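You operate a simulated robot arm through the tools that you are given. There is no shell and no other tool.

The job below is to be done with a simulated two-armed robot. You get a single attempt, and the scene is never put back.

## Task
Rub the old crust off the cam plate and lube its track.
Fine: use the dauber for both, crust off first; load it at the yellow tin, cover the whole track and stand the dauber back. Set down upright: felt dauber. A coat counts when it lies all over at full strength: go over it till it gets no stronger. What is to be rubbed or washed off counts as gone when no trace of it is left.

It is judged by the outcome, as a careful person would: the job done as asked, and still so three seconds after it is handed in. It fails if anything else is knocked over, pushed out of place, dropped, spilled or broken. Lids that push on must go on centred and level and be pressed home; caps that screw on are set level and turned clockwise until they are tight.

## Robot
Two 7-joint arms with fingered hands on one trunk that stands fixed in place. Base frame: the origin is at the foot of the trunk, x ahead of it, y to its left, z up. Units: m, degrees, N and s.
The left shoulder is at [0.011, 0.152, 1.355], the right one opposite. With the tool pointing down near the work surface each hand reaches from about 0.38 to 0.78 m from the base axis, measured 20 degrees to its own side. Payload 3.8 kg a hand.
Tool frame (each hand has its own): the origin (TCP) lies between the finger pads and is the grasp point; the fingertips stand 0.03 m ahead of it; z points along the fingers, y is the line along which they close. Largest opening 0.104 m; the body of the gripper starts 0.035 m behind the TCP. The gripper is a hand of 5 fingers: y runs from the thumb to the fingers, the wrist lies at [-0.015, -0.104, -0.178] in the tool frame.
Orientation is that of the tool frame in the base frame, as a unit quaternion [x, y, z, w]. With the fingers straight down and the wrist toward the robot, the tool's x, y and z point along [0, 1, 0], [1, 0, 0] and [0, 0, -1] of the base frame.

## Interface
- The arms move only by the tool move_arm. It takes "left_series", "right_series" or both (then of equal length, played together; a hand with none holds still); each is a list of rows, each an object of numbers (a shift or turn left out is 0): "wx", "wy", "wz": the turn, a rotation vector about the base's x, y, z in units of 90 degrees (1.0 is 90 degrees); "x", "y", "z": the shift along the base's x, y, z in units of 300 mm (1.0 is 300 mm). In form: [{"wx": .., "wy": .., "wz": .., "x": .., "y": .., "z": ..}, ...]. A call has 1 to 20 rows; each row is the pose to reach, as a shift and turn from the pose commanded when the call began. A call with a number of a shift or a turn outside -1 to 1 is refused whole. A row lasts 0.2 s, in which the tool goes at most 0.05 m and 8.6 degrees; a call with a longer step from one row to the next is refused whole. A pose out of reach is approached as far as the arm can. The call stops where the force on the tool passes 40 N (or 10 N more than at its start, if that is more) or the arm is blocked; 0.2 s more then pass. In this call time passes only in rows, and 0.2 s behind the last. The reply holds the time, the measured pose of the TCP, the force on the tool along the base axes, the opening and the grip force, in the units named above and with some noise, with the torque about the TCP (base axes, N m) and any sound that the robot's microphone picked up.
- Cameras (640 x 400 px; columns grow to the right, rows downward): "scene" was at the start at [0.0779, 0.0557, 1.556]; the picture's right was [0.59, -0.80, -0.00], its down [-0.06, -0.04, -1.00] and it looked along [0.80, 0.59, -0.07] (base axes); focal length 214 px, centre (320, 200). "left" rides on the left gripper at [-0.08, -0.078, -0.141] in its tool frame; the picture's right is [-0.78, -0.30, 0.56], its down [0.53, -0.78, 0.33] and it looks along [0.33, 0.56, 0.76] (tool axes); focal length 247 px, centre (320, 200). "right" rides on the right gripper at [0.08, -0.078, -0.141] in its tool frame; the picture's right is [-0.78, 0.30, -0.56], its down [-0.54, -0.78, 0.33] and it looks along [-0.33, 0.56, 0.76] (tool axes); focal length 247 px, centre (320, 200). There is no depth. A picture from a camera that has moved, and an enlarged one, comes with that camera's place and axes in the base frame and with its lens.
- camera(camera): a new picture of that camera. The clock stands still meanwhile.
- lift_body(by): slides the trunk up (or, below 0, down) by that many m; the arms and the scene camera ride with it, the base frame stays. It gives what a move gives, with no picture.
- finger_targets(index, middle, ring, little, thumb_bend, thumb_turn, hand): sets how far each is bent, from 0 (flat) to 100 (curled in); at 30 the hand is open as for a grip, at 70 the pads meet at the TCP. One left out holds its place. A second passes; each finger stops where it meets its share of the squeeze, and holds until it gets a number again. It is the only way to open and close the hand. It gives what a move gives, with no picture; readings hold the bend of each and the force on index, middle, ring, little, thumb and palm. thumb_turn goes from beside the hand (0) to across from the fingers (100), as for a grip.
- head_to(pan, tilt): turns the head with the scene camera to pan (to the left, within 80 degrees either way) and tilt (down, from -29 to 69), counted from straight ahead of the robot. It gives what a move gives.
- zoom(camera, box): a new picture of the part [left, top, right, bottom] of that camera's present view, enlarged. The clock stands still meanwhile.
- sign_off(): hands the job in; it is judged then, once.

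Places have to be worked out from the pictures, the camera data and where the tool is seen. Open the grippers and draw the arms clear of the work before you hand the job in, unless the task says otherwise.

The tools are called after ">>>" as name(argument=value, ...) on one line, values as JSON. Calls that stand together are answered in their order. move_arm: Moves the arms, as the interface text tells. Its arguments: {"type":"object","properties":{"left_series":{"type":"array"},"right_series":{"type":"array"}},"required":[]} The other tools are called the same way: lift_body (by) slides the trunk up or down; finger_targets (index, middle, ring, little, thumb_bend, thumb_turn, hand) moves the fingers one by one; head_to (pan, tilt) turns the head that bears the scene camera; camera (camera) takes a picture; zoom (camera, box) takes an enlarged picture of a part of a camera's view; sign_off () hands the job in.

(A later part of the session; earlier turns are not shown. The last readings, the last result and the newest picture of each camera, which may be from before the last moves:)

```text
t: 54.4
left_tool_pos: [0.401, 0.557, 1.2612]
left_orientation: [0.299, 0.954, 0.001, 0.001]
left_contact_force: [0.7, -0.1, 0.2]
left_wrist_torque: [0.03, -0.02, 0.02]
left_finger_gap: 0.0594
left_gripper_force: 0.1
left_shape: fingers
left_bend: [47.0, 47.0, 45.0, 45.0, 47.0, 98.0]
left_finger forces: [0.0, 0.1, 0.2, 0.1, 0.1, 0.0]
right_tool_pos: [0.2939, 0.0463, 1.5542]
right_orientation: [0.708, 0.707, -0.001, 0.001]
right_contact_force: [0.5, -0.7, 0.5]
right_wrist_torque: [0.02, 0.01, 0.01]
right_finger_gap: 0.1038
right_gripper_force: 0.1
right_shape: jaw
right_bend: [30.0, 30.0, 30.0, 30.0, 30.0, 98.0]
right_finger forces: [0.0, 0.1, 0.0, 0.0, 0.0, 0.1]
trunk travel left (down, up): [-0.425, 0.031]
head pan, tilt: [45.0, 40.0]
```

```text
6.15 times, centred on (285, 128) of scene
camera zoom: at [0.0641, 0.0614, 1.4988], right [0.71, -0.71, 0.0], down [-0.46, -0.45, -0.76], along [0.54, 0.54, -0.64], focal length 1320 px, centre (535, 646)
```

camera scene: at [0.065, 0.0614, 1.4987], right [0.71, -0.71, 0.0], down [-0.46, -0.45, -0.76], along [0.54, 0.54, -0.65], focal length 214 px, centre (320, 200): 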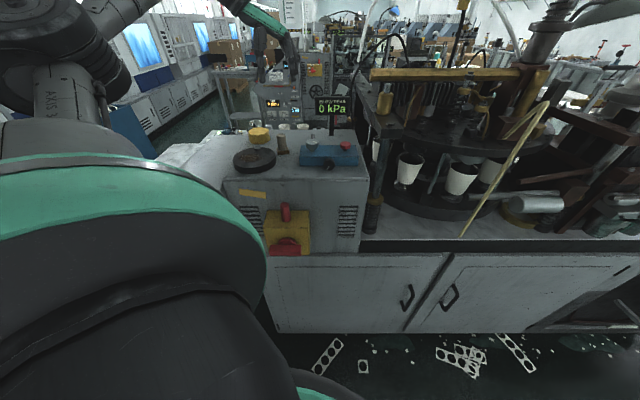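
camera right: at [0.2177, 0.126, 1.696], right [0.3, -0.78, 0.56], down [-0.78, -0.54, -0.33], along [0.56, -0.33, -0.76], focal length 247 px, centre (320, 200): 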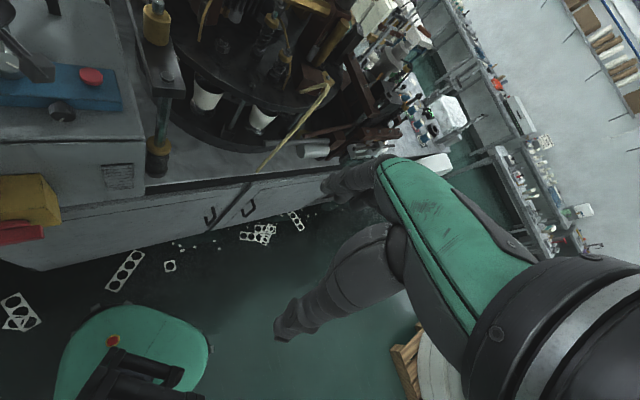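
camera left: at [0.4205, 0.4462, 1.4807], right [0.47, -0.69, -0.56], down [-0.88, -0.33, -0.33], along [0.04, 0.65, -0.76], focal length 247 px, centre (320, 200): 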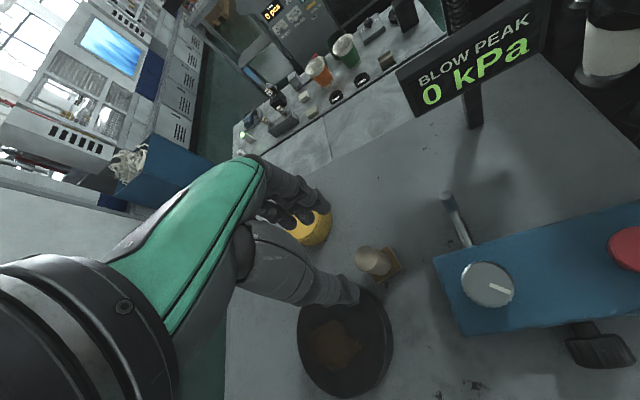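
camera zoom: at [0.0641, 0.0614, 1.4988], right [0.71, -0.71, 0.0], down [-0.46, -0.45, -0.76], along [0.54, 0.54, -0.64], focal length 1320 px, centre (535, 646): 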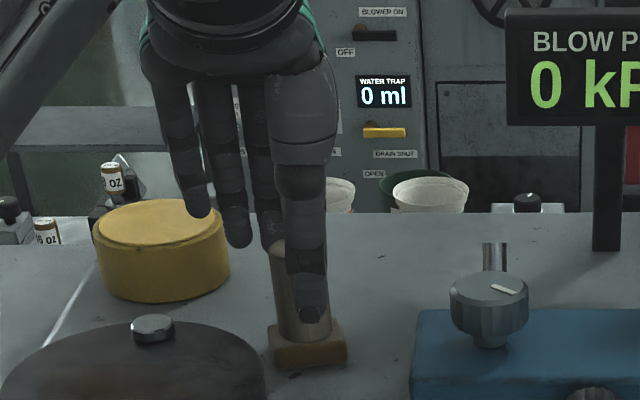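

Well centred. I descend the last 21 mm to z≈1.239, with the pads well down the handle, and check before closing.

>>> move_arm(left_series=[{"z": -0.04}, {"z": -0.072}])

>>> zoom(camera="left", box=[230, 150, 430, 330])

>>> zoom(camera="scene", box=[255, 110, 315, 160])

```text
t: 55.0
left_tool_pos: [0.4006, 0.5576, 1.2388]
left_orientation: [0.3, 0.954, 0.0, 0.0]
left_contact_force: [-0.1, 0.3, -0.1]
left_wrist_torque: [0.01, -0.04, 0.02]
left_finger_gap: 0.0593
left_gripper_force: 0.1
left_shape: fingers
left_bend: [47.0, 47.0, 45.0, 45.0, 47.0, 98.0]
left_finger forces: [0.0, 0.0, 0.0, 0.0, 0.1, 0.0]
right_tool_pos: [0.2928, 0.0465, 1.5541]
right_orientation: [0.707, 0.707, 0.0, 0.0]
right_contact_force: [-0.2, 0.1, 1.0]
right_wrist_torque: [-0.02, 0.01, 0.01]
right_finger_gap: 0.1038
right_gripper_force: 0.0
right_shape: jaw
right_bend: [30.0, 30.0, 30.0, 30.0, 30.0, 98.0]
right_finger forces: [0.0, 0.0, 0.0, 0.0, 0.1, 0.0]
trunk travel left (down, up): [-0.425, 0.031]
head pan, tilt: [45.0, 40.0]
```

```text
2.22 times, centred on (330, 240) of left
camera zoom: at [0.4233, 0.4469, 1.379], right [0.47, -0.69, -0.56], down [-0.88, -0.33, -0.33], along [0.04, 0.65, -0.76], focal length 549 px, centre (298, 111)
```

zoom: 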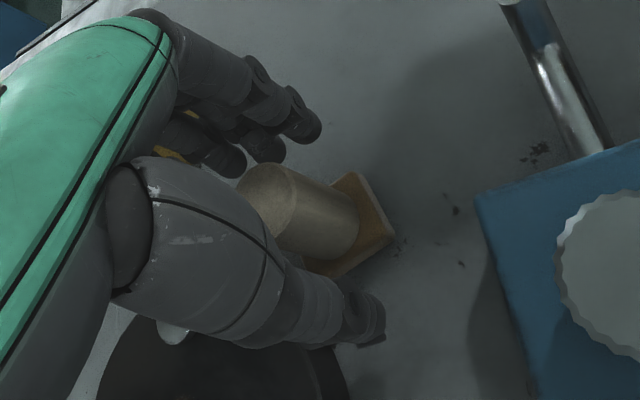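

```text
8.00 times, centred on (285, 135) of scene
camera zoom: at [0.0642, 0.0615, 1.4988], right [0.71, -0.71, 0.0], down [-0.46, -0.45, -0.76], along [0.54, 0.54, -0.64], focal length 1716 px, centre (600, 720)
```

zoom: 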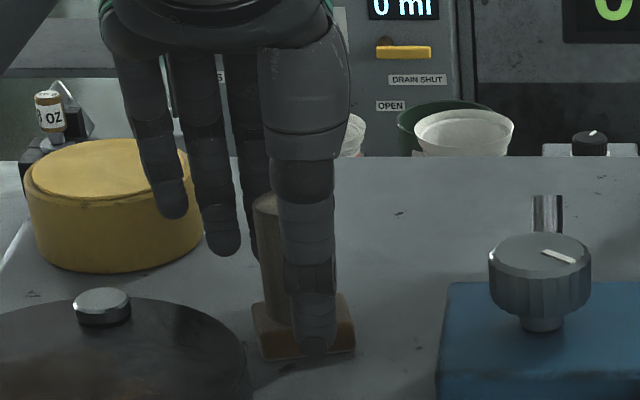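

Everything is centred. I close thumb, index and middle gradually.

>>> finger_targets(hand="left", index=60, middle=60, thumb_bend=60)

>>> finger_targets(hand="left", index=66, middle=66, thumb_bend=66)

>>> zoom(camera="left", box=[230, 150, 430, 330])

>>> zoom(camera="scene", box=[255, 110, 315, 160])

```text
t: 56.0
left_tool_pos: [0.4006, 0.5559, 1.2381]
left_orientation: [0.299, 0.954, 0.0, -0.001]
left_contact_force: [0.0, 0.3, 1.1]
left_wrist_torque: [0.0, -0.02, 0.03]
left_finger_gap: 0.0268
left_gripper_force: 0.1
left_shape: fingers
left_bend: [60.0, 60.0, 45.0, 45.0, 60.0, 99.0]
left_finger forces: [0.0, 0.1, 0.1, 0.1, 0.0, 0.0]
right_tool_pos: [0.2941, 0.0452, 1.5545]
right_orientation: [0.707, 0.707, 0.0, 0.0]
right_contact_force: [-0.3, 0.1, 0.3]
right_wrist_torque: [-0.01, -0.01, 0.01]
right_finger_gap: 0.1038
right_gripper_force: 0.0
right_shape: jaw
right_bend: [30.0, 30.0, 30.0, 30.0, 30.0, 98.0]
right_finger forces: [0.0, 0.0, 0.0, 0.0, 0.1, 0.0]
trunk travel left (down, up): [-0.425, 0.031]
head pan, tilt: [45.0, 40.0]
```

```text
t: 57.0
left_tool_pos: [0.4005, 0.5562, 1.2382]
left_orientation: [0.299, 0.954, 0.0, 0.0]
left_contact_force: [0.2, 0.2, -0.3]
left_wrist_torque: [0.01, 0.02, 0.02]
left_finger_gap: 0.0197
left_gripper_force: 3.6
left_shape: fingers
left_bend: [63.0, 64.0, 45.0, 45.0, 62.0, 99.0]
left_finger forces: [1.7, 2.0, 0.0, 0.0, 3.6, 0.0]
right_tool_pos: [0.2948, 0.0456, 1.5547]
right_orientation: [0.707, 0.707, 0.0, 0.0]
right_contact_force: [-1.4, -0.5, -1.0]
right_wrist_torque: [0.0, -0.02, -0.02]
right_finger_gap: 0.1036
right_gripper_force: 0.0
right_shape: jaw
right_bend: [30.0, 30.0, 30.0, 30.0, 30.0, 98.0]
right_finger forces: [0.0, 0.0, 0.0, 0.0, 0.0, 0.0]
trunk travel left (down, up): [-0.425, 0.031]
head pan, tilt: [45.0, 40.0]
```

```text
2.22 times, centred on (330, 240) of left
camera zoom: at [0.4234, 0.4469, 1.379], right [0.47, -0.69, -0.56], down [-0.88, -0.33, -0.33], along [0.04, 0.65, -0.76], focal length 549 px, centre (298, 111)
```

zoom: 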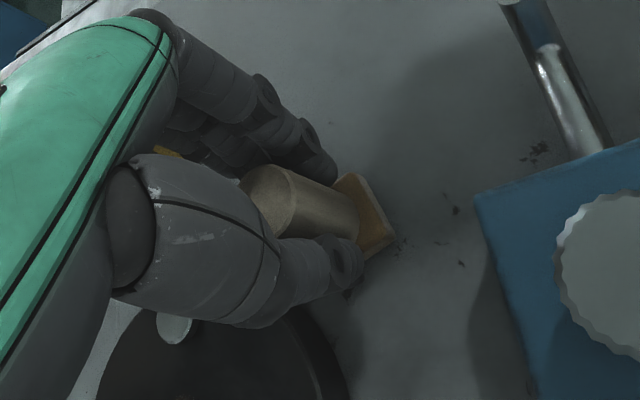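

```text
8.00 times, centred on (285, 135) of scene
camera zoom: at [0.0642, 0.0614, 1.4988], right [0.71, -0.71, 0.0], down [-0.46, -0.45, -0.76], along [0.54, 0.54, -0.64], focal length 1716 px, centre (600, 720)
```

zoom: 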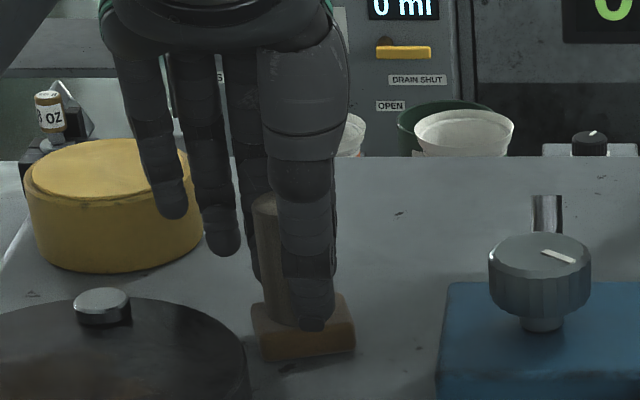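

Good grip at 3.6 N with thumb tip just above the block. I firm it slightly to 69 (well short of what slipped before).

>>> finger_targets(hand="left", index=69, middle=69, thumb_bend=69)

>>> zoom(camera="left", box=[230, 150, 430, 330])

```text
t: 58.0
left_tool_pos: [0.4015, 0.5568, 1.2384]
left_orientation: [0.299, 0.954, -0.001, 0.0]
left_contact_force: [0.4, -0.1, 0.3]
left_wrist_torque: [0.02, 0.04, 0.0]
left_finger_gap: 0.0187
left_gripper_force: 6.3
left_shape: fingers
left_bend: [64.0, 65.0, 45.0, 45.0, 62.0, 99.0]
left_finger forces: [2.9, 3.4, 0.1, 0.1, 6.1, 0.0]
right_tool_pos: [0.2946, 0.0467, 1.5552]
right_orientation: [0.707, 0.707, 0.0, 0.0]
right_contact_force: [0.1, 0.4, 0.1]
right_wrist_torque: [0.02, -0.02, -0.03]
right_finger_gap: 0.1036
right_gripper_force: 0.0
right_shape: jaw
right_bend: [30.0, 30.0, 30.0, 30.0, 30.0, 98.0]
right_finger forces: [0.0, 0.0, 0.0, 0.1, 0.0, 0.0]
trunk travel left (down, up): [-0.425, 0.031]
head pan, tilt: [45.0, 40.0]
```

```text
2.22 times, centred on (330, 240) of left
camera zoom: at [0.4233, 0.4469, 1.379], right [0.47, -0.69, -0.56], down [-0.88, -0.33, -0.33], along [0.04, 0.65, -0.76], focal length 549 px, centre (298, 111)
```

zoom: 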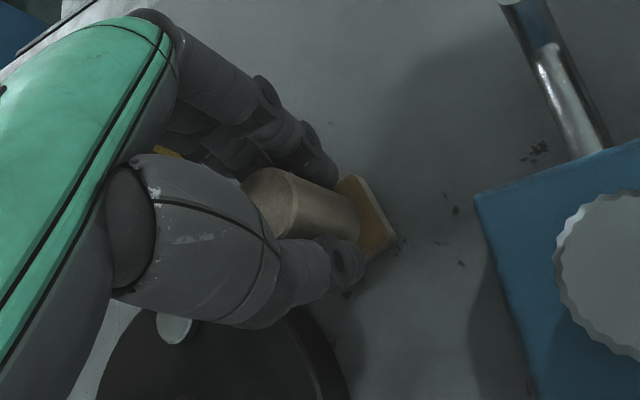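

The grip is firm at 6 N. I lift gently by 45 mm and verify the dauber hangs straight.

>>> move_arm(left_series=[{"z": 0.01}, {"z": 0.04}, {"z": 0.09}, {"z": 0.15}])

>>> zoom(camera="scene", box=[235, 90, 325, 160])

>>> camera(camera="left")

```text
t: 59.0
left_tool_pos: [0.4, 0.5567, 1.2847]
left_orientation: [0.3, 0.954, 0.001, -0.001]
left_contact_force: [0.5, 0.6, 0.6]
left_wrist_torque: [-0.04, -0.01, 0.02]
left_finger_gap: 0.0186
left_gripper_force: 5.8
left_shape: fingers
left_bend: [64.0, 65.0, 45.0, 45.0, 62.0, 99.0]
left_finger forces: [3.0, 3.4, 0.0, 0.0, 6.2, 0.0]
right_tool_pos: [0.295, 0.0465, 1.5547]
right_orientation: [0.707, 0.707, 0.0, 0.0]
right_contact_force: [0.9, -0.2, -1.0]
right_wrist_torque: [0.01, 0.01, -0.01]
right_finger_gap: 0.1036
right_gripper_force: 0.0
right_shape: jaw
right_bend: [30.0, 30.0, 30.0, 30.0, 30.0, 98.0]
right_finger forces: [0.0, 0.0, 0.0, 0.1, 0.0, 0.1]
trunk travel left (down, up): [-0.425, 0.031]
head pan, tilt: [45.0, 40.0]
```

```text
5.71 times, centred on (280, 125) of scene
camera zoom: at [0.0643, 0.0611, 1.4988], right [0.71, -0.71, 0.0], down [-0.46, -0.45, -0.76], along [0.54, 0.54, -0.64], focal length 1226 px, centre (549, 629)
```

zoom: 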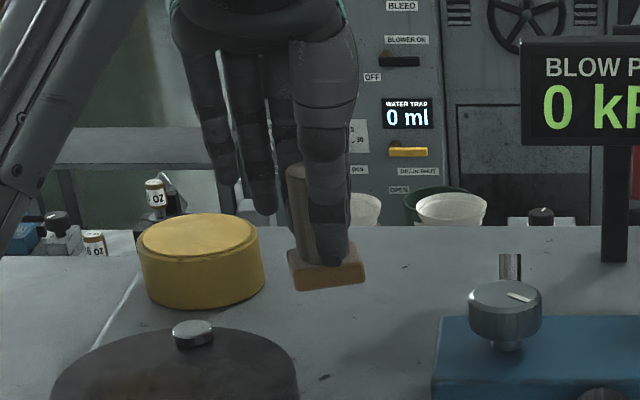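

```text
taken
camera left: at [0.4228, 0.4464, 1.4246], right [0.47, -0.69, -0.56], down [-0.88, -0.33, -0.33], along [0.04, 0.65, -0.76], focal length 247 px, centre (320, 200)
```

left: 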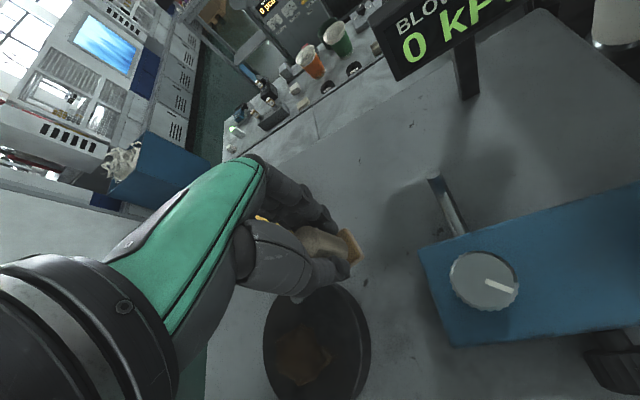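

The dauber hangs straight. Its felt meets the bench at TCP z≈1.2385, so the plate top should be met near 1.2585. I move over the plate centre, yawing −17° so the block's flat faces the pin direction, staying 25 mm above.

>>> move_arm(left_series=[{"x": -0.07, "wz": -0.05}, {"x": -0.15, "wz": -0.1}, {"x": -0.24, "wz": -0.15}, {"x": -0.31, "wz": -0.189}, {"x": -0.34, "wz": -0.189, "y": 0.002}])

>>> camera(camera="left")

>>> zoom(camera="scene", box=[215, 100, 305, 170])

```text
t: 60.2
left_tool_pos: [0.2991, 0.5546, 1.2842]
left_orientation: [0.438, 0.899, 0.0, 0.001]
left_contact_force: [-0.6, -0.4, -0.9]
left_wrist_torque: [0.03, 0.03, 0.0]
left_finger_gap: 0.019
left_gripper_force: 5.8
left_shape: fingers
left_bend: [64.0, 66.0, 45.0, 45.0, 62.0, 99.0]
left_finger forces: [3.0, 3.4, 0.0, 0.1, 6.3, 0.0]
right_tool_pos: [0.2933, 0.0469, 1.5548]
right_orientation: [0.707, 0.708, 0.0, -0.001]
right_contact_force: [0.7, 0.1, 0.1]
right_wrist_torque: [-0.01, 0.0, 0.04]
right_finger_gap: 0.1037
right_gripper_force: 0.1
right_shape: jaw
right_bend: [30.0, 30.0, 30.0, 30.0, 30.0, 98.0]
right_finger forces: [0.0, 0.0, 0.0, 0.0, 0.1, 0.0]
trunk travel left (down, up): [-0.425, 0.031]
head pan, tilt: [45.0, 40.0]
```

```text
taken
camera left: at [0.2877, 0.4448, 1.4248], right [0.25, -0.79, -0.56], down [-0.94, -0.06, -0.33], along [0.23, 0.61, -0.76], focal length 247 px, centre (320, 200)
```

left: 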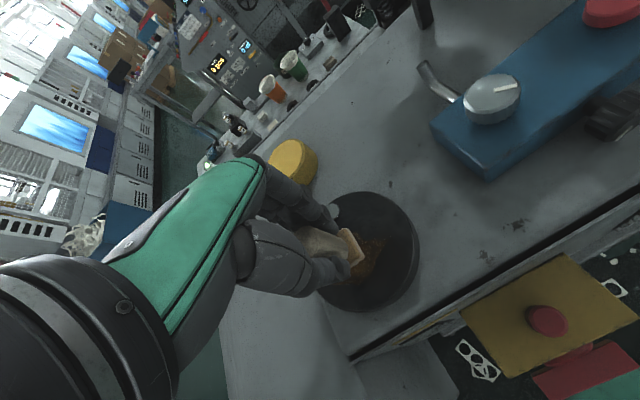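

```text
5.71 times, centred on (260, 135) of scene
camera zoom: at [0.0638, 0.0614, 1.4988], right [0.71, -0.71, 0.0], down [-0.46, -0.45, -0.76], along [0.54, 0.54, -0.64], focal length 1226 px, centre (663, 571)
```

zoom: 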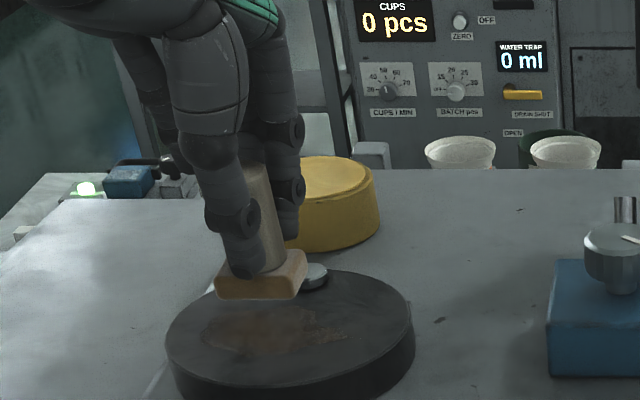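

The dauber is over the plate. I lower towards the plate top, expecting contact near z≈1.2585, checking force.

>>> move_arm(left_series=[{"z": -0.04}, {"z": -0.07}, {"z": -0.077}])

>>> move_arm(left_series=[{"z": -0.006}])

>>> zoom(camera="scene", box=[215, 100, 305, 170])

```text
t: 61.0
left_tool_pos: [0.2995, 0.5559, 1.2602]
left_orientation: [0.438, 0.899, 0.0, 0.0]
left_contact_force: [0.6, -0.4, -0.4]
left_wrist_torque: [0.05, -0.01, 0.01]
left_finger_gap: 0.0188
left_gripper_force: 6.5
left_shape: fingers
left_bend: [64.0, 66.0, 45.0, 45.0, 62.0, 99.0]
left_finger forces: [3.1, 3.4, 0.0, 0.0, 6.2, 0.1]
right_tool_pos: [0.2947, 0.0461, 1.5553]
right_orientation: [0.707, 0.707, 0.0, 0.0]
right_contact_force: [-0.4, -0.1, 0.2]
right_wrist_torque: [0.01, 0.01, 0.0]
right_finger_gap: 0.1039
right_gripper_force: 0.0
right_shape: jaw
right_bend: [30.0, 30.0, 30.0, 30.0, 30.0, 98.0]
right_finger forces: [0.0, 0.1, 0.0, 0.0, 0.0, 0.0]
trunk travel left (down, up): [-0.425, 0.031]
head pan, tilt: [45.0, 40.0]
```

```text
t: 61.4
left_tool_pos: [0.2994, 0.5555, 1.2583]
left_orientation: [0.438, 0.899, -0.001, 0.001]
left_contact_force: [0.5, -1.0, 0.1]
left_wrist_torque: [0.0, -0.01, 0.01]
left_finger_gap: 0.0187
left_gripper_force: 6.8
left_shape: fingers
left_bend: [64.0, 66.0, 45.0, 45.0, 62.0, 99.0]
left_finger forces: [3.2, 3.5, 0.0, 0.1, 6.1, 0.0]
right_tool_pos: [0.2946, 0.0453, 1.5552]
right_orientation: [0.707, 0.707, 0.0, 0.0]
right_contact_force: [0.5, -0.1, -0.1]
right_wrist_torque: [-0.02, -0.05, 0.01]
right_finger_gap: 0.1036
right_gripper_force: 0.1
right_shape: jaw
right_bend: [30.0, 30.0, 30.0, 30.0, 30.0, 98.0]
right_finger forces: [0.1, 0.0, 0.1, 0.0, 0.1, 0.0]
trunk travel left (down, up): [-0.425, 0.031]
head pan, tilt: [45.0, 40.0]
```

```text
5.71 times, centred on (260, 135) of scene
camera zoom: at [0.0641, 0.0613, 1.4988], right [0.71, -0.71, 0.0], down [-0.46, -0.45, -0.76], along [0.54, 0.54, -0.64], focal length 1226 px, centre (663, 571)
```

zoom: 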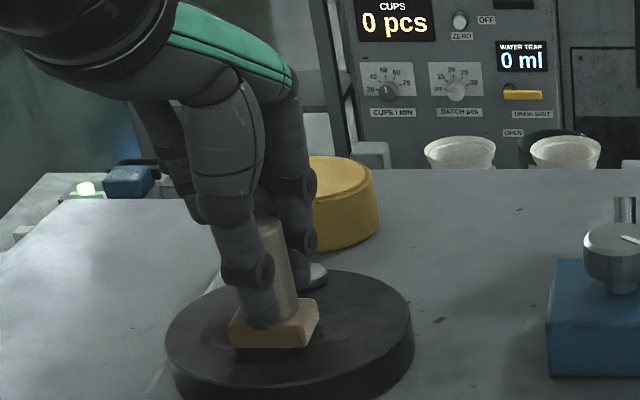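

Nearly touching, no force yet. I continue in 1.2 mm steps.

>>> move_arm(left_series=[{"z": -0.004}])

>>> move_arm(left_series=[{"z": -0.004}])

```text
t: 61.8
left_tool_pos: [0.2996, 0.5569, 1.2571]
left_orientation: [0.437, 0.9, 0.002, 0.0]
left_contact_force: [0.5, 1.9, 3.3]
left_wrist_torque: [0.0, 0.01, 0.02]
left_finger_gap: 0.0186
left_gripper_force: 7.3
left_shape: fingers
left_bend: [64.0, 65.0, 45.0, 45.0, 63.0, 99.0]
left_finger forces: [3.7, 4.0, 0.0, 0.0, 6.3, 0.0]
right_tool_pos: [0.2944, 0.0459, 1.5556]
right_orientation: [0.707, 0.707, 0.0, 0.0]
right_contact_force: [-0.1, -0.9, -0.4]
right_wrist_torque: [0.0, 0.01, 0.01]
right_finger_gap: 0.1034
right_gripper_force: 0.1
right_shape: jaw
right_bend: [30.0, 30.0, 30.0, 30.0, 30.0, 98.0]
right_finger forces: [0.1, 0.0, 0.0, 0.0, 0.0, 0.0]
trunk travel left (down, up): [-0.425, 0.031]
head pan, tilt: [45.0, 40.0]
```

```text
t: 62.2
left_tool_pos: [0.2997, 0.5546, 1.2583]
left_orientation: [0.438, 0.899, 0.001, 0.0]
left_contact_force: [1.5, 2.0, 5.8]
left_wrist_torque: [0.03, -0.03, 0.01]
left_finger_gap: 0.0187
left_gripper_force: 7.7
left_shape: fingers
left_bend: [64.0, 65.0, 45.0, 45.0, 63.0, 99.0]
left_finger forces: [4.1, 4.4, 0.1, 0.1, 6.3, 0.0]
right_tool_pos: [0.2947, 0.0445, 1.5547]
right_orientation: [0.707, 0.707, 0.0, 0.0]
right_contact_force: [-0.3, -0.2, 0.8]
right_wrist_torque: [-0.01, -0.02, 0.0]
right_finger_gap: 0.1036
right_gripper_force: 0.1
right_shape: jaw
right_bend: [30.0, 30.0, 30.0, 30.0, 30.0, 98.0]
right_finger forces: [0.1, 0.1, 0.0, 0.1, 0.1, 0.1]
trunk travel left (down, up): [-0.425, 0.031]
head pan, tilt: [45.0, 40.0]
```

Contact with about 5.8 N on the plate at commanded z≈1.2564. I make a first short set of rubbing strokes over the crust and check hold and effect.

>>> move_arm(left_series=[{"x": -0.03}, {"x": -0.06}, {"x": -0.03}, {"x": 0.0}, {"x": 0.03}, {"x": 0.05}, {"x": 0.02}, {"x": -0.02}, {"x": -0.06}, {"x": -0.02}, {"x": 0.02}, {"x": 0.05}, {"x": 0.0}])

>>> zoom(camera="scene", box=[215, 100, 305, 170])

>>> zoom(camera="left", box=[280, 160, 440, 330])

```text
t: 65.0
left_tool_pos: [0.2986, 0.5557, 1.2565]
left_orientation: [0.437, 0.899, 0.0, -0.001]
left_contact_force: [2.0, -0.1, 4.1]
left_wrist_torque: [0.0, 0.01, 0.0]
left_finger_gap: 0.0188
left_gripper_force: 7.0
left_shape: fingers
left_bend: [65.0, 66.0, 45.0, 45.0, 63.0, 99.0]
left_finger forces: [3.9, 4.3, 0.1, 0.1, 6.4, 0.0]
right_tool_pos: [0.2959, 0.0456, 1.5554]
right_orientation: [0.707, 0.708, 0.0, -0.001]
right_contact_force: [0.6, -0.6, 0.2]
right_wrist_torque: [-0.01, -0.01, 0.03]
right_finger_gap: 0.1035
right_gripper_force: 0.0
right_shape: jaw
right_bend: [30.0, 30.0, 30.0, 30.0, 30.0, 98.0]
right_finger forces: [0.0, 0.1, 0.0, 0.0, 0.1, 0.1]
trunk travel left (down, up): [-0.425, 0.031]
head pan, tilt: [45.0, 40.0]
```

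```text
5.71 times, centred on (260, 135) of scene
camera zoom: at [0.0643, 0.0607, 1.4988], right [0.71, -0.71, 0.0], down [-0.46, -0.45, -0.76], along [0.54, 0.54, -0.64], focal length 1226 px, centre (663, 571)
```

zoom: 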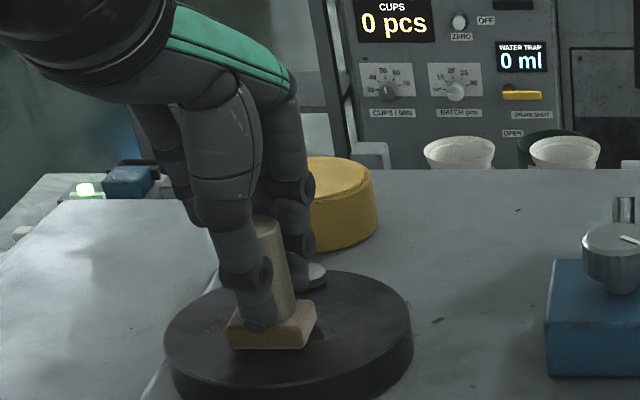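

```text
2.35 times, centred on (360, 245) of left
camera zoom: at [0.2887, 0.4451, 1.3981], right [0.25, -0.79, -0.56], down [-0.94, -0.06, -0.33], along [0.23, 0.61, -0.76], focal length 581 px, centre (226, 94)
```

zoom: 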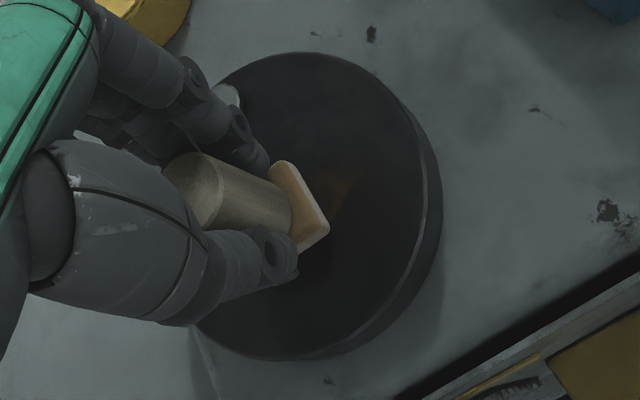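

The rubbing works: crust is vanishing under the pad and the grip is steady. I extend strokes over the near-right side of the patch (y≈0.525–0.54).

>>> move_arm(left_series=[{"x": -0.03, "y": -0.03}, {"x": -0.06, "y": -0.057}, {"x": -0.08, "y": -0.057}, {"x": -0.05, "y": -0.057}, {"x": -0.02, "y": -0.057}, {"x": 0.01, "y": -0.057}, {"x": 0.04, "y": -0.057}, {"x": 0.07, "y": -0.057}, {"x": 0.085, "y": -0.06}, {"x": 0.085, "y": -0.09}, {"x": 0.055, "y": -0.107}, {"x": 0.025, "y": -0.107}, {"x": -0.005, "y": -0.107}, {"x": -0.035, "y": -0.107}, {"x": -0.05, "y": -0.09}, {"x": -0.02, "y": -0.08}, {"x": 0.01, "y": -0.08}, {"x": 0.04, "y": -0.07}, {"x": 0.02, "y": -0.03}, {"x": 0.0, "y": 0.0}])

>>> zoom(camera="scene", box=[215, 100, 305, 170])

>>> zoom(camera="left", box=[280, 160, 440, 330])

```text
t: 69.2
left_tool_pos: [0.2996, 0.5559, 1.2562]
left_orientation: [0.438, 0.899, 0.001, 0.001]
left_contact_force: [0.2, -0.5, 2.7]
left_wrist_torque: [-0.03, 0.01, 0.01]
left_finger_gap: 0.0184
left_gripper_force: 6.9
left_shape: fingers
left_bend: [65.0, 66.0, 45.0, 45.0, 63.0, 99.0]
left_finger forces: [3.8, 3.9, 0.1, 0.0, 6.4, 0.0]
right_tool_pos: [0.2941, 0.0457, 1.5557]
right_orientation: [0.707, 0.707, 0.0, -0.001]
right_contact_force: [0.8, 0.4, 0.6]
right_wrist_torque: [0.01, 0.01, -0.01]
right_finger_gap: 0.1036
right_gripper_force: 0.0
right_shape: jaw
right_bend: [30.0, 30.0, 30.0, 30.0, 30.0, 98.0]
right_finger forces: [0.0, 0.0, 0.1, 0.0, 0.0, 0.0]
trunk travel left (down, up): [-0.425, 0.031]
head pan, tilt: [45.0, 40.0]
```

```text
5.71 times, centred on (260, 135) of scene
camera zoom: at [0.0638, 0.0611, 1.4988], right [0.71, -0.71, 0.0], down [-0.46, -0.45, -0.76], along [0.54, 0.54, -0.64], focal length 1226 px, centre (663, 571)
```

zoom: 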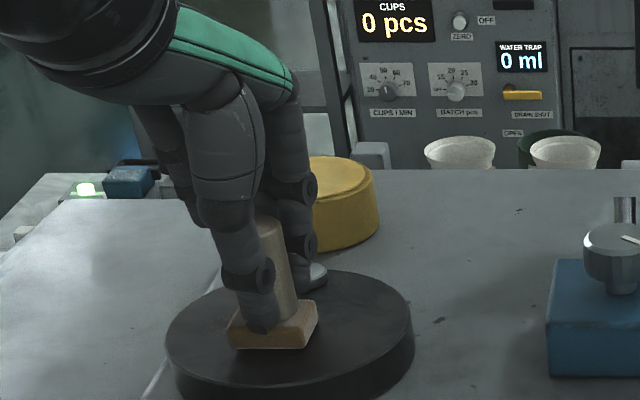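

```text
2.35 times, centred on (360, 245) of left
camera zoom: at [0.2889, 0.445, 1.3976], right [0.25, -0.79, -0.56], down [-0.94, -0.06, -0.33], along [0.23, 0.61, -0.76], focal length 581 px, centre (226, 94)
```

zoom: 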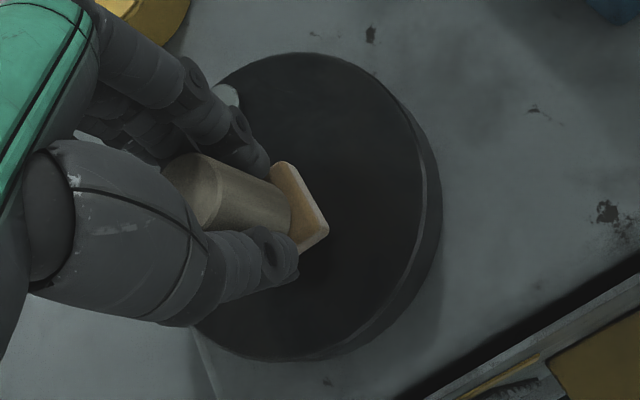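

The near side looks clean. Now strokes over the far/left side (y≈0.574–0.588), keeping the pad clear of the pin.

>>> move_arm(left_series=[{"x": -0.02, "y": 0.03}, {"x": -0.05, "y": 0.057}, {"x": -0.08, "y": 0.057}, {"x": -0.1, "y": 0.057}, {"x": -0.07, "y": 0.057}, {"x": -0.04, "y": 0.057}, {"x": -0.01, "y": 0.057}, {"x": 0.02, "y": 0.057}, {"x": 0.04, "y": 0.057}, {"x": 0.01, "y": 0.08}, {"x": 0.0, "y": 0.1}, {"x": -0.03, "y": 0.103}, {"x": -0.06, "y": 0.103}, {"x": -0.09, "y": 0.103}, {"x": -0.11, "y": 0.08}, {"x": -0.1, "y": 0.05}, {"x": -0.11, "y": 0.02}, {"x": -0.09, "y": -0.01}, {"x": -0.05, "y": -0.01}, {"x": -0.02, "y": 0.0}])

>>> zoom(camera="scene", box=[215, 100, 305, 170])

>>> zoom(camera="left", box=[280, 160, 440, 330])

```text
t: 73.4
left_tool_pos: [0.2941, 0.5558, 1.2563]
left_orientation: [0.437, 0.9, -0.001, 0.0]
left_contact_force: [-0.5, -1.4, 0.4]
left_wrist_torque: [-0.01, -0.02, -0.01]
left_finger_gap: 0.0186
left_gripper_force: 7.3
left_shape: fingers
left_bend: [65.0, 66.0, 45.0, 45.0, 63.0, 99.0]
left_finger forces: [3.5, 4.0, 0.0, 0.0, 6.5, 0.0]
right_tool_pos: [0.2942, 0.0462, 1.5543]
right_orientation: [0.707, 0.707, 0.0, 0.0]
right_contact_force: [-0.4, 0.5, 0.3]
right_wrist_torque: [0.01, -0.05, -0.01]
right_finger_gap: 0.1037
right_gripper_force: 0.1
right_shape: jaw
right_bend: [30.0, 30.0, 30.0, 30.0, 30.0, 98.0]
right_finger forces: [0.0, 0.0, 0.1, 0.0, 0.1, 0.0]
trunk travel left (down, up): [-0.425, 0.031]
head pan, tilt: [45.0, 40.0]
```

```text
5.71 times, centred on (260, 135) of scene
camera zoom: at [0.0642, 0.0611, 1.4988], right [0.71, -0.71, 0.0], down [-0.46, -0.45, -0.76], along [0.54, 0.54, -0.64], focal length 1226 px, centre (663, 571)
```

zoom: 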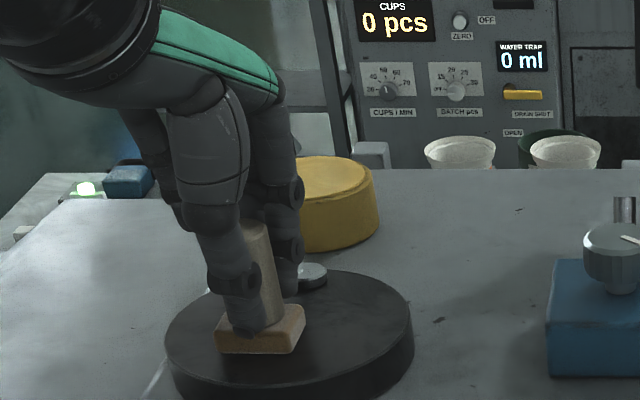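

```text
2.35 times, centred on (360, 245) of left
camera zoom: at [0.2827, 0.4454, 1.3977], right [0.25, -0.79, -0.56], down [-0.94, -0.06, -0.33], along [0.23, 0.61, -0.76], focal length 581 px, centre (226, 94)
```

zoom: 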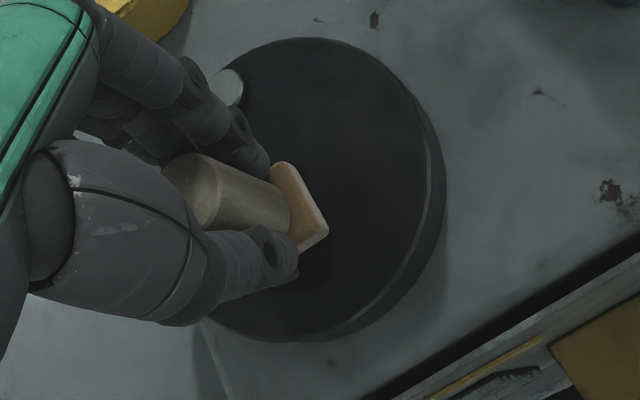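

Pressing force has faded to near zero (the handle crept slightly in the grip). I lift and move aside a little to inspect the plate.

>>> move_arm(left_series=[{"z": 0.05}, {"z": 0.13}, {"z": 0.2, "x": 0.1, "y": 0.03}, {"z": 0.22, "x": 0.2, "y": 0.08}, {"z": 0.22, "x": 0.3, "y": 0.12}])

>>> zoom(camera="scene", box=[225, 130, 285, 175])

>>> zoom(camera="left", box=[240, 200, 440, 400])

>>> zoom(camera="scene", box=[245, 90, 325, 150])

```text
t: 74.6
left_tool_pos: [0.3827, 0.5929, 1.3219]
left_orientation: [0.437, 0.899, -0.001, 0.0]
left_contact_force: [-0.3, 0.4, -0.4]
left_wrist_torque: [0.02, 0.0, 0.0]
left_finger_gap: 0.0187
left_gripper_force: 7.2
left_shape: fingers
left_bend: [65.0, 66.0, 45.0, 45.0, 63.0, 99.0]
left_finger forces: [3.4, 4.0, 0.0, 0.0, 6.2, 0.0]
right_tool_pos: [0.2951, 0.0464, 1.5547]
right_orientation: [0.706, 0.708, -0.001, 0.0]
right_contact_force: [0.5, -0.1, 0.2]
right_wrist_torque: [-0.02, 0.01, -0.03]
right_finger_gap: 0.1038
right_gripper_force: 0.1
right_shape: jaw
right_bend: [30.0, 30.0, 30.0, 30.0, 30.0, 98.0]
right_finger forces: [0.0, 0.0, 0.1, 0.0, 0.1, 0.1]
trunk travel left (down, up): [-0.425, 0.031]
head pan, tilt: [45.0, 40.0]
```

```text
8.89 times, centred on (255, 152) of scene
camera zoom: at [0.0648, 0.0618, 1.4987], right [0.71, -0.71, 0.0], down [-0.46, -0.46, -0.76], along [0.54, 0.54, -0.65], focal length 1906 px, centre (898, 622)
```

zoom: 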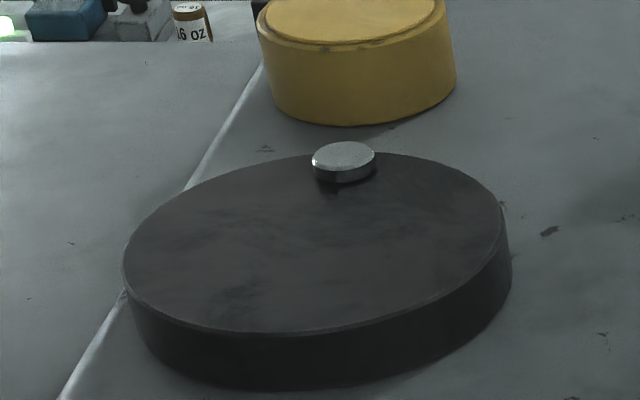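

```text
2.00 times, centred on (340, 300) of left
camera zoom: at [0.3731, 0.4818, 1.4634], right [0.25, -0.79, -0.56], down [-0.94, -0.06, -0.33], along [0.23, 0.61, -0.76], focal length 494 px, centre (280, 0)
```

zoom: 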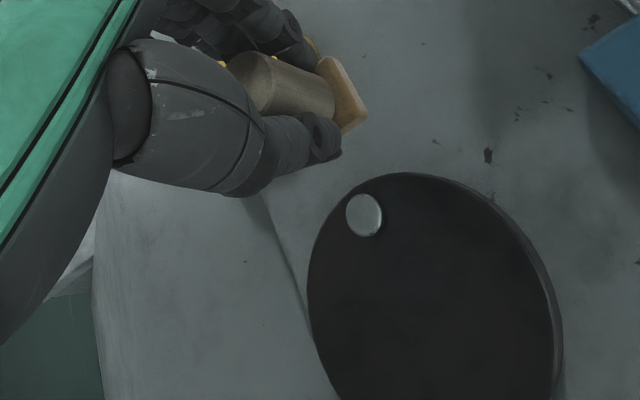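

```text
6.67 times, centred on (285, 120) of scene
camera zoom: at [0.0648, 0.0618, 1.4987], right [0.71, -0.71, 0.0], down [-0.46, -0.46, -0.76], along [0.54, 0.54, -0.65], focal length 1430 px, centre (553, 733)
```

zoom: 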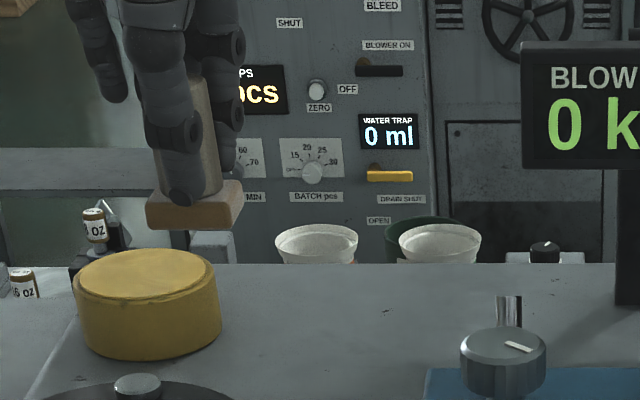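

The brown crust appears gone. I zoom in tighter on the plate surface to check for any traces.

>>> zoom(camera="scene", box=[234, 144, 278, 172])

>>> zoom(camera="left", box=[330, 280, 440, 400])

```text
14.29 times, centred on (256, 158) of scene
camera zoom: at [0.0648, 0.0618, 1.4987], right [0.71, -0.71, 0.0], down [-0.46, -0.46, -0.76], along [0.54, 0.54, -0.65], focal length 3064 px, centre (1234, 800)
```

zoom: 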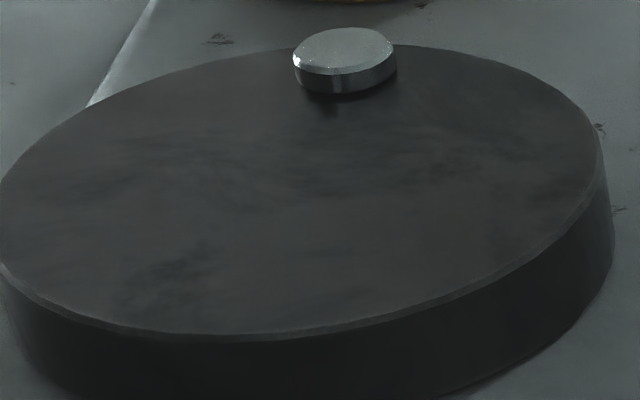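

```text
3.33 times, centred on (385, 340) of left
camera zoom: at [0.3731, 0.4818, 1.4634], right [0.25, -0.79, -0.56], down [-0.94, -0.06, -0.33], along [0.23, 0.61, -0.76], focal length 823 px, centre (103, -267)
```

zoom: 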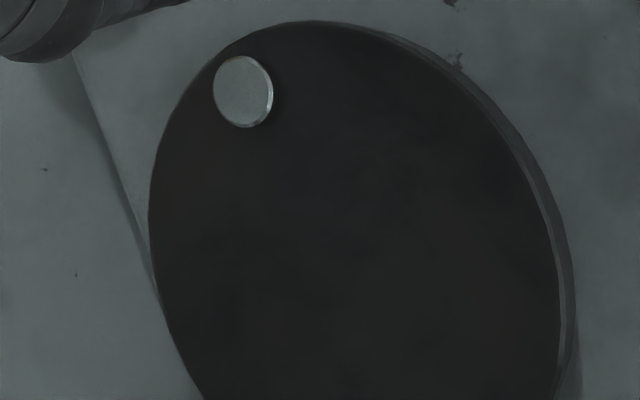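

It looks clean, but I'll do one more firm pass to be sure. I go back to the plate centre and bring the pad down.

>>> move_arm(left_series=[{"x": -0.1, "y": -0.04}, {"x": -0.2, "y": -0.08, "z": -0.02}, {"x": -0.3, "y": -0.12, "z": -0.08}, {"x": -0.3, "y": -0.12, "z": -0.16}, {"x": -0.3, "y": -0.12, "z": -0.21}, {"x": -0.3, "y": -0.12, "z": -0.22}, {"x": -0.3, "y": -0.12, "z": -0.224}])

>>> move_arm(left_series=[{"z": -0.004}])

```text
t: 76.2
left_tool_pos: [0.293, 0.5572, 1.2555]
left_orientation: [0.437, 0.899, 0.002, 0.0]
left_contact_force: [0.6, 0.9, 8.1]
left_wrist_torque: [0.04, -0.02, 0.0]
left_finger_gap: 0.0182
left_gripper_force: 8.0
left_shape: fingers
left_bend: [65.0, 66.0, 45.0, 45.0, 63.0, 99.0]
left_finger forces: [4.0, 5.1, 0.0, 0.1, 6.7, 0.0]
right_tool_pos: [0.2944, 0.0447, 1.5549]
right_orientation: [0.707, 0.707, 0.001, 0.0]
right_contact_force: [-0.7, 0.2, -0.3]
right_wrist_torque: [0.01, -0.01, 0.01]
right_finger_gap: 0.1033
right_gripper_force: 0.1
right_shape: jaw
right_bend: [30.0, 30.0, 30.0, 30.0, 30.0, 98.0]
right_finger forces: [0.0, 0.0, 0.1, 0.0, 0.0, 0.1]
trunk travel left (down, up): [-0.425, 0.031]
head pan, tilt: [45.0, 40.0]
```

```text
t: 76.6
left_tool_pos: [0.2929, 0.5559, 1.2553]
left_orientation: [0.437, 0.899, 0.002, 0.001]
left_contact_force: [2.5, 2.2, 13.1]
left_wrist_torque: [0.08, -0.07, 0.0]
left_finger_gap: 0.0184
left_gripper_force: 9.6
left_shape: fingers
left_bend: [65.0, 65.0, 45.0, 45.0, 64.0, 99.0]
left_finger forces: [4.8, 7.2, 0.1, 0.0, 6.4, 0.0]
right_tool_pos: [0.295, 0.0455, 1.5554]
right_orientation: [0.707, 0.708, 0.001, -0.001]
right_contact_force: [-1.0, 0.4, 0.1]
right_wrist_torque: [0.0, -0.02, -0.02]
right_finger_gap: 0.1038
right_gripper_force: 0.1
right_shape: jaw
right_bend: [30.0, 30.0, 30.0, 30.0, 30.0, 98.0]
right_finger forces: [0.0, 0.1, 0.0, 0.0, 0.0, 0.0]
trunk travel left (down, up): [-0.425, 0.031]
head pan, tilt: [45.0, 40.0]
```

Force is 13 N, more than needed; I ease up by 1.5 mm and run a spiral rubbing pass at around 6–8 N.

>>> move_arm(left_series=[{"z": 0.004}, {"x": 0.03, "y": 0.0, "z": 0.005}, {"x": 0.06, "y": 0.0, "z": 0.005}, {"x": 0.04, "y": 0.035, "z": 0.005}, {"x": 0.0, "y": 0.035, "z": 0.005}, {"x": -0.02, "y": 0.0, "z": 0.005}, {"x": 0.0, "y": -0.035, "z": 0.005}, {"x": 0.04, "y": -0.035, "z": 0.005}, {"x": 0.103, "y": 0.0, "z": 0.005}, {"x": 0.07, "y": 0.04, "z": 0.005}, {"x": 0.046, "y": 0.079, "z": 0.005}, {"x": -0.006, "y": 0.079, "z": 0.005}, {"x": -0.047, "y": 0.049, "z": 0.005}, {"x": -0.063, "y": 0.0, "z": 0.005}, {"x": -0.047, "y": -0.049, "z": 0.005}, {"x": -0.006, "y": -0.079, "z": 0.005}, {"x": 0.046, "y": -0.079, "z": 0.005}, {"x": 0.087, "y": -0.049, "z": 0.005}, {"x": 0.103, "y": 0.0, "z": 0.005}, {"x": 0.05, "y": 0.0, "z": 0.005}])

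>>> zoom(camera="left", box=[280, 160, 440, 330])

>>> zoom(camera="scene", box=[215, 100, 305, 170])

```text
t: 80.8
left_tool_pos: [0.3071, 0.5554, 1.2559]
left_orientation: [0.437, 0.899, 0.001, 0.0]
left_contact_force: [1.9, 0.7, 3.8]
left_wrist_torque: [-0.02, -0.03, -0.01]
left_finger_gap: 0.0183
left_gripper_force: 7.8
left_shape: fingers
left_bend: [65.0, 66.0, 45.0, 45.0, 63.0, 99.0]
left_finger forces: [4.1, 5.2, 0.0, 0.0, 6.1, 0.0]
right_tool_pos: [0.2937, 0.0445, 1.5559]
right_orientation: [0.706, 0.708, -0.001, 0.0]
right_contact_force: [0.2, -0.8, 0.3]
right_wrist_torque: [0.03, 0.02, 0.03]
right_finger_gap: 0.1034
right_gripper_force: 0.1
right_shape: jaw
right_bend: [30.0, 30.0, 30.0, 30.0, 30.0, 98.0]
right_finger forces: [0.0, 0.1, 0.0, 0.0, 0.0, 0.0]
trunk travel left (down, up): [-0.425, 0.031]
head pan, tilt: [45.0, 40.0]
```

```text
2.35 times, centred on (360, 245) of left
camera zoom: at [0.2965, 0.4447, 1.3963], right [0.25, -0.79, -0.56], down [-0.94, -0.06, -0.33], along [0.23, 0.61, -0.76], focal length 581 px, centre (226, 94)
```

zoom: 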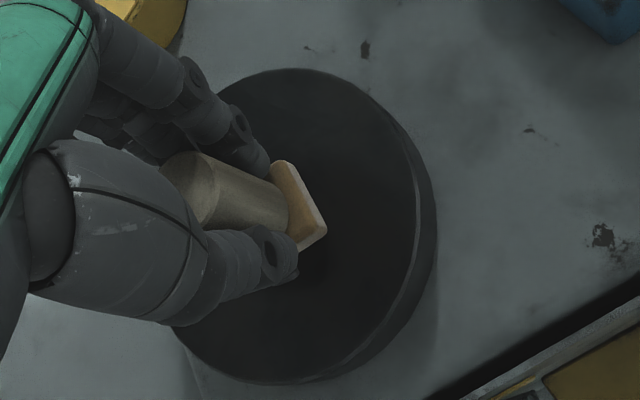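

```text
5.71 times, centred on (260, 135) of scene
camera zoom: at [0.0639, 0.0604, 1.4989], right [0.71, -0.71, 0.0], down [-0.46, -0.45, -0.76], along [0.54, 0.54, -0.64], focal length 1226 px, centre (663, 571)
```

zoom: 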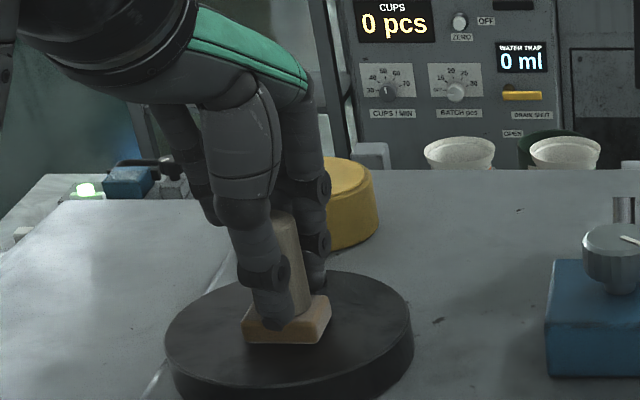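

No brown left anywhere. Now I lift and carry the dauber to above the yellow tin (about [0.398, 0.681]).

>>> move_arm(left_series=[{"z": 0.06}, {"z": 0.13, "x": 0.02, "y": 0.02}, {"z": 0.16, "x": 0.07, "y": 0.1}, {"z": 0.16, "x": 0.13, "y": 0.19}, {"z": 0.16, "x": 0.19, "y": 0.28}, {"z": 0.16, "x": 0.25, "y": 0.36}, {"z": 0.16, "x": 0.3, "y": 0.413}])

>>> camera(camera="left")

>>> zoom(camera="scene", box=[225, 90, 315, 160])

>>> zoom(camera="scene", box=[234, 144, 278, 172])

```text
t: 82.4
left_tool_pos: [0.3977, 0.6803, 1.3035]
left_orientation: [0.437, 0.9, 0.0, 0.001]
left_contact_force: [0.3, 0.3, -0.4]
left_wrist_torque: [0.0, 0.0, -0.01]
left_finger_gap: 0.0182
left_gripper_force: 7.0
left_shape: fingers
left_bend: [65.0, 66.0, 45.0, 45.0, 63.0, 99.0]
left_finger forces: [3.6, 3.9, 0.0, 0.0, 6.0, 0.0]
right_tool_pos: [0.2942, 0.046, 1.5546]
right_orientation: [0.707, 0.707, 0.0, 0.0]
right_contact_force: [-1.0, -0.2, 0.9]
right_wrist_torque: [0.0, 0.02, 0.0]
right_finger_gap: 0.1036
right_gripper_force: 0.1
right_shape: jaw
right_bend: [30.0, 30.0, 30.0, 30.0, 30.0, 98.0]
right_finger forces: [0.1, 0.0, 0.0, 0.1, 0.2, 0.0]
trunk travel left (down, up): [-0.425, 0.031]
head pan, tilt: [45.0, 40.0]
```

```text
taken
camera left: at [0.3875, 0.5689, 1.4447], right [0.25, -0.79, -0.56], down [-0.94, -0.06, -0.33], along [0.23, 0.61, -0.76], focal length 247 px, centre (320, 200)
```

left: 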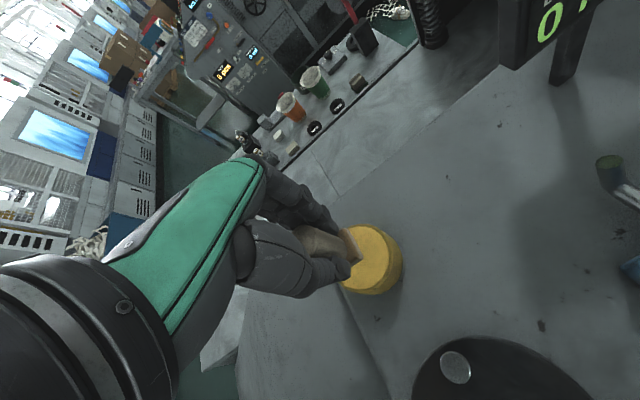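

```text
5.71 times, centred on (270, 125) of scene
camera zoom: at [0.0649, 0.0618, 1.4987], right [0.71, -0.71, 0.0], down [-0.46, -0.46, -0.76], along [0.54, 0.54, -0.65], focal length 1226 px, centre (606, 629)
```

zoom: 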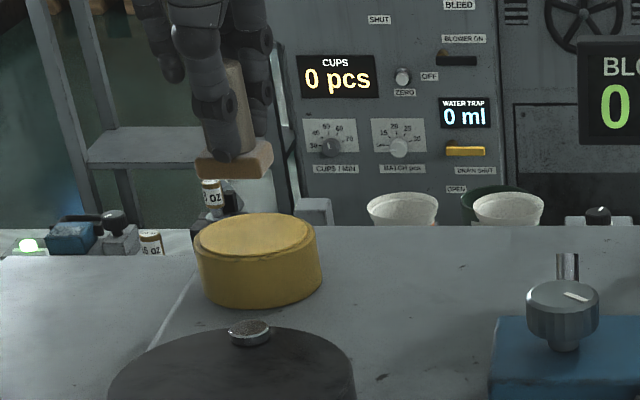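

```text
14.29 times, centred on (256, 158) of scene
camera zoom: at [0.0649, 0.0618, 1.4987], right [0.71, -0.71, 0.0], down [-0.46, -0.46, -0.76], along [0.54, 0.54, -0.65], focal length 3064 px, centre (1234, 800)
```

zoom: 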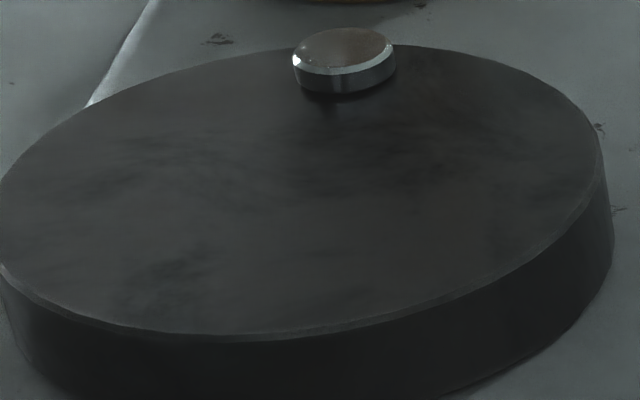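

The plate is clean. I zoom the left view to check the alignment of pad and tin.

>>> zoom(camera="left", box=[290, 200, 430, 310])

```text
3.64 times, centred on (360, 255) of left
camera zoom: at [0.3875, 0.5689, 1.4447], right [0.25, -0.79, -0.56], down [-0.94, -0.06, -0.33], along [0.23, 0.61, -0.76], focal length 898 px, centre (174, 0)
```

zoom: 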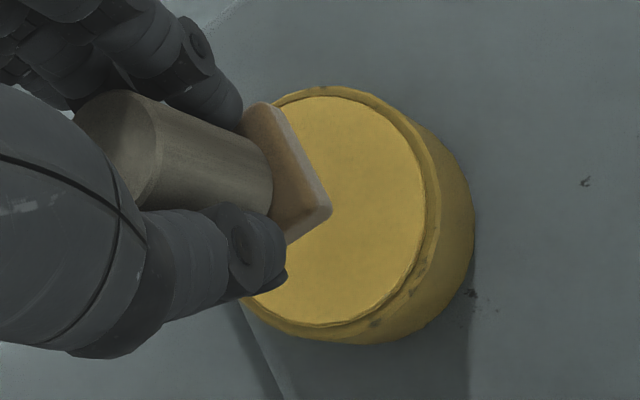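

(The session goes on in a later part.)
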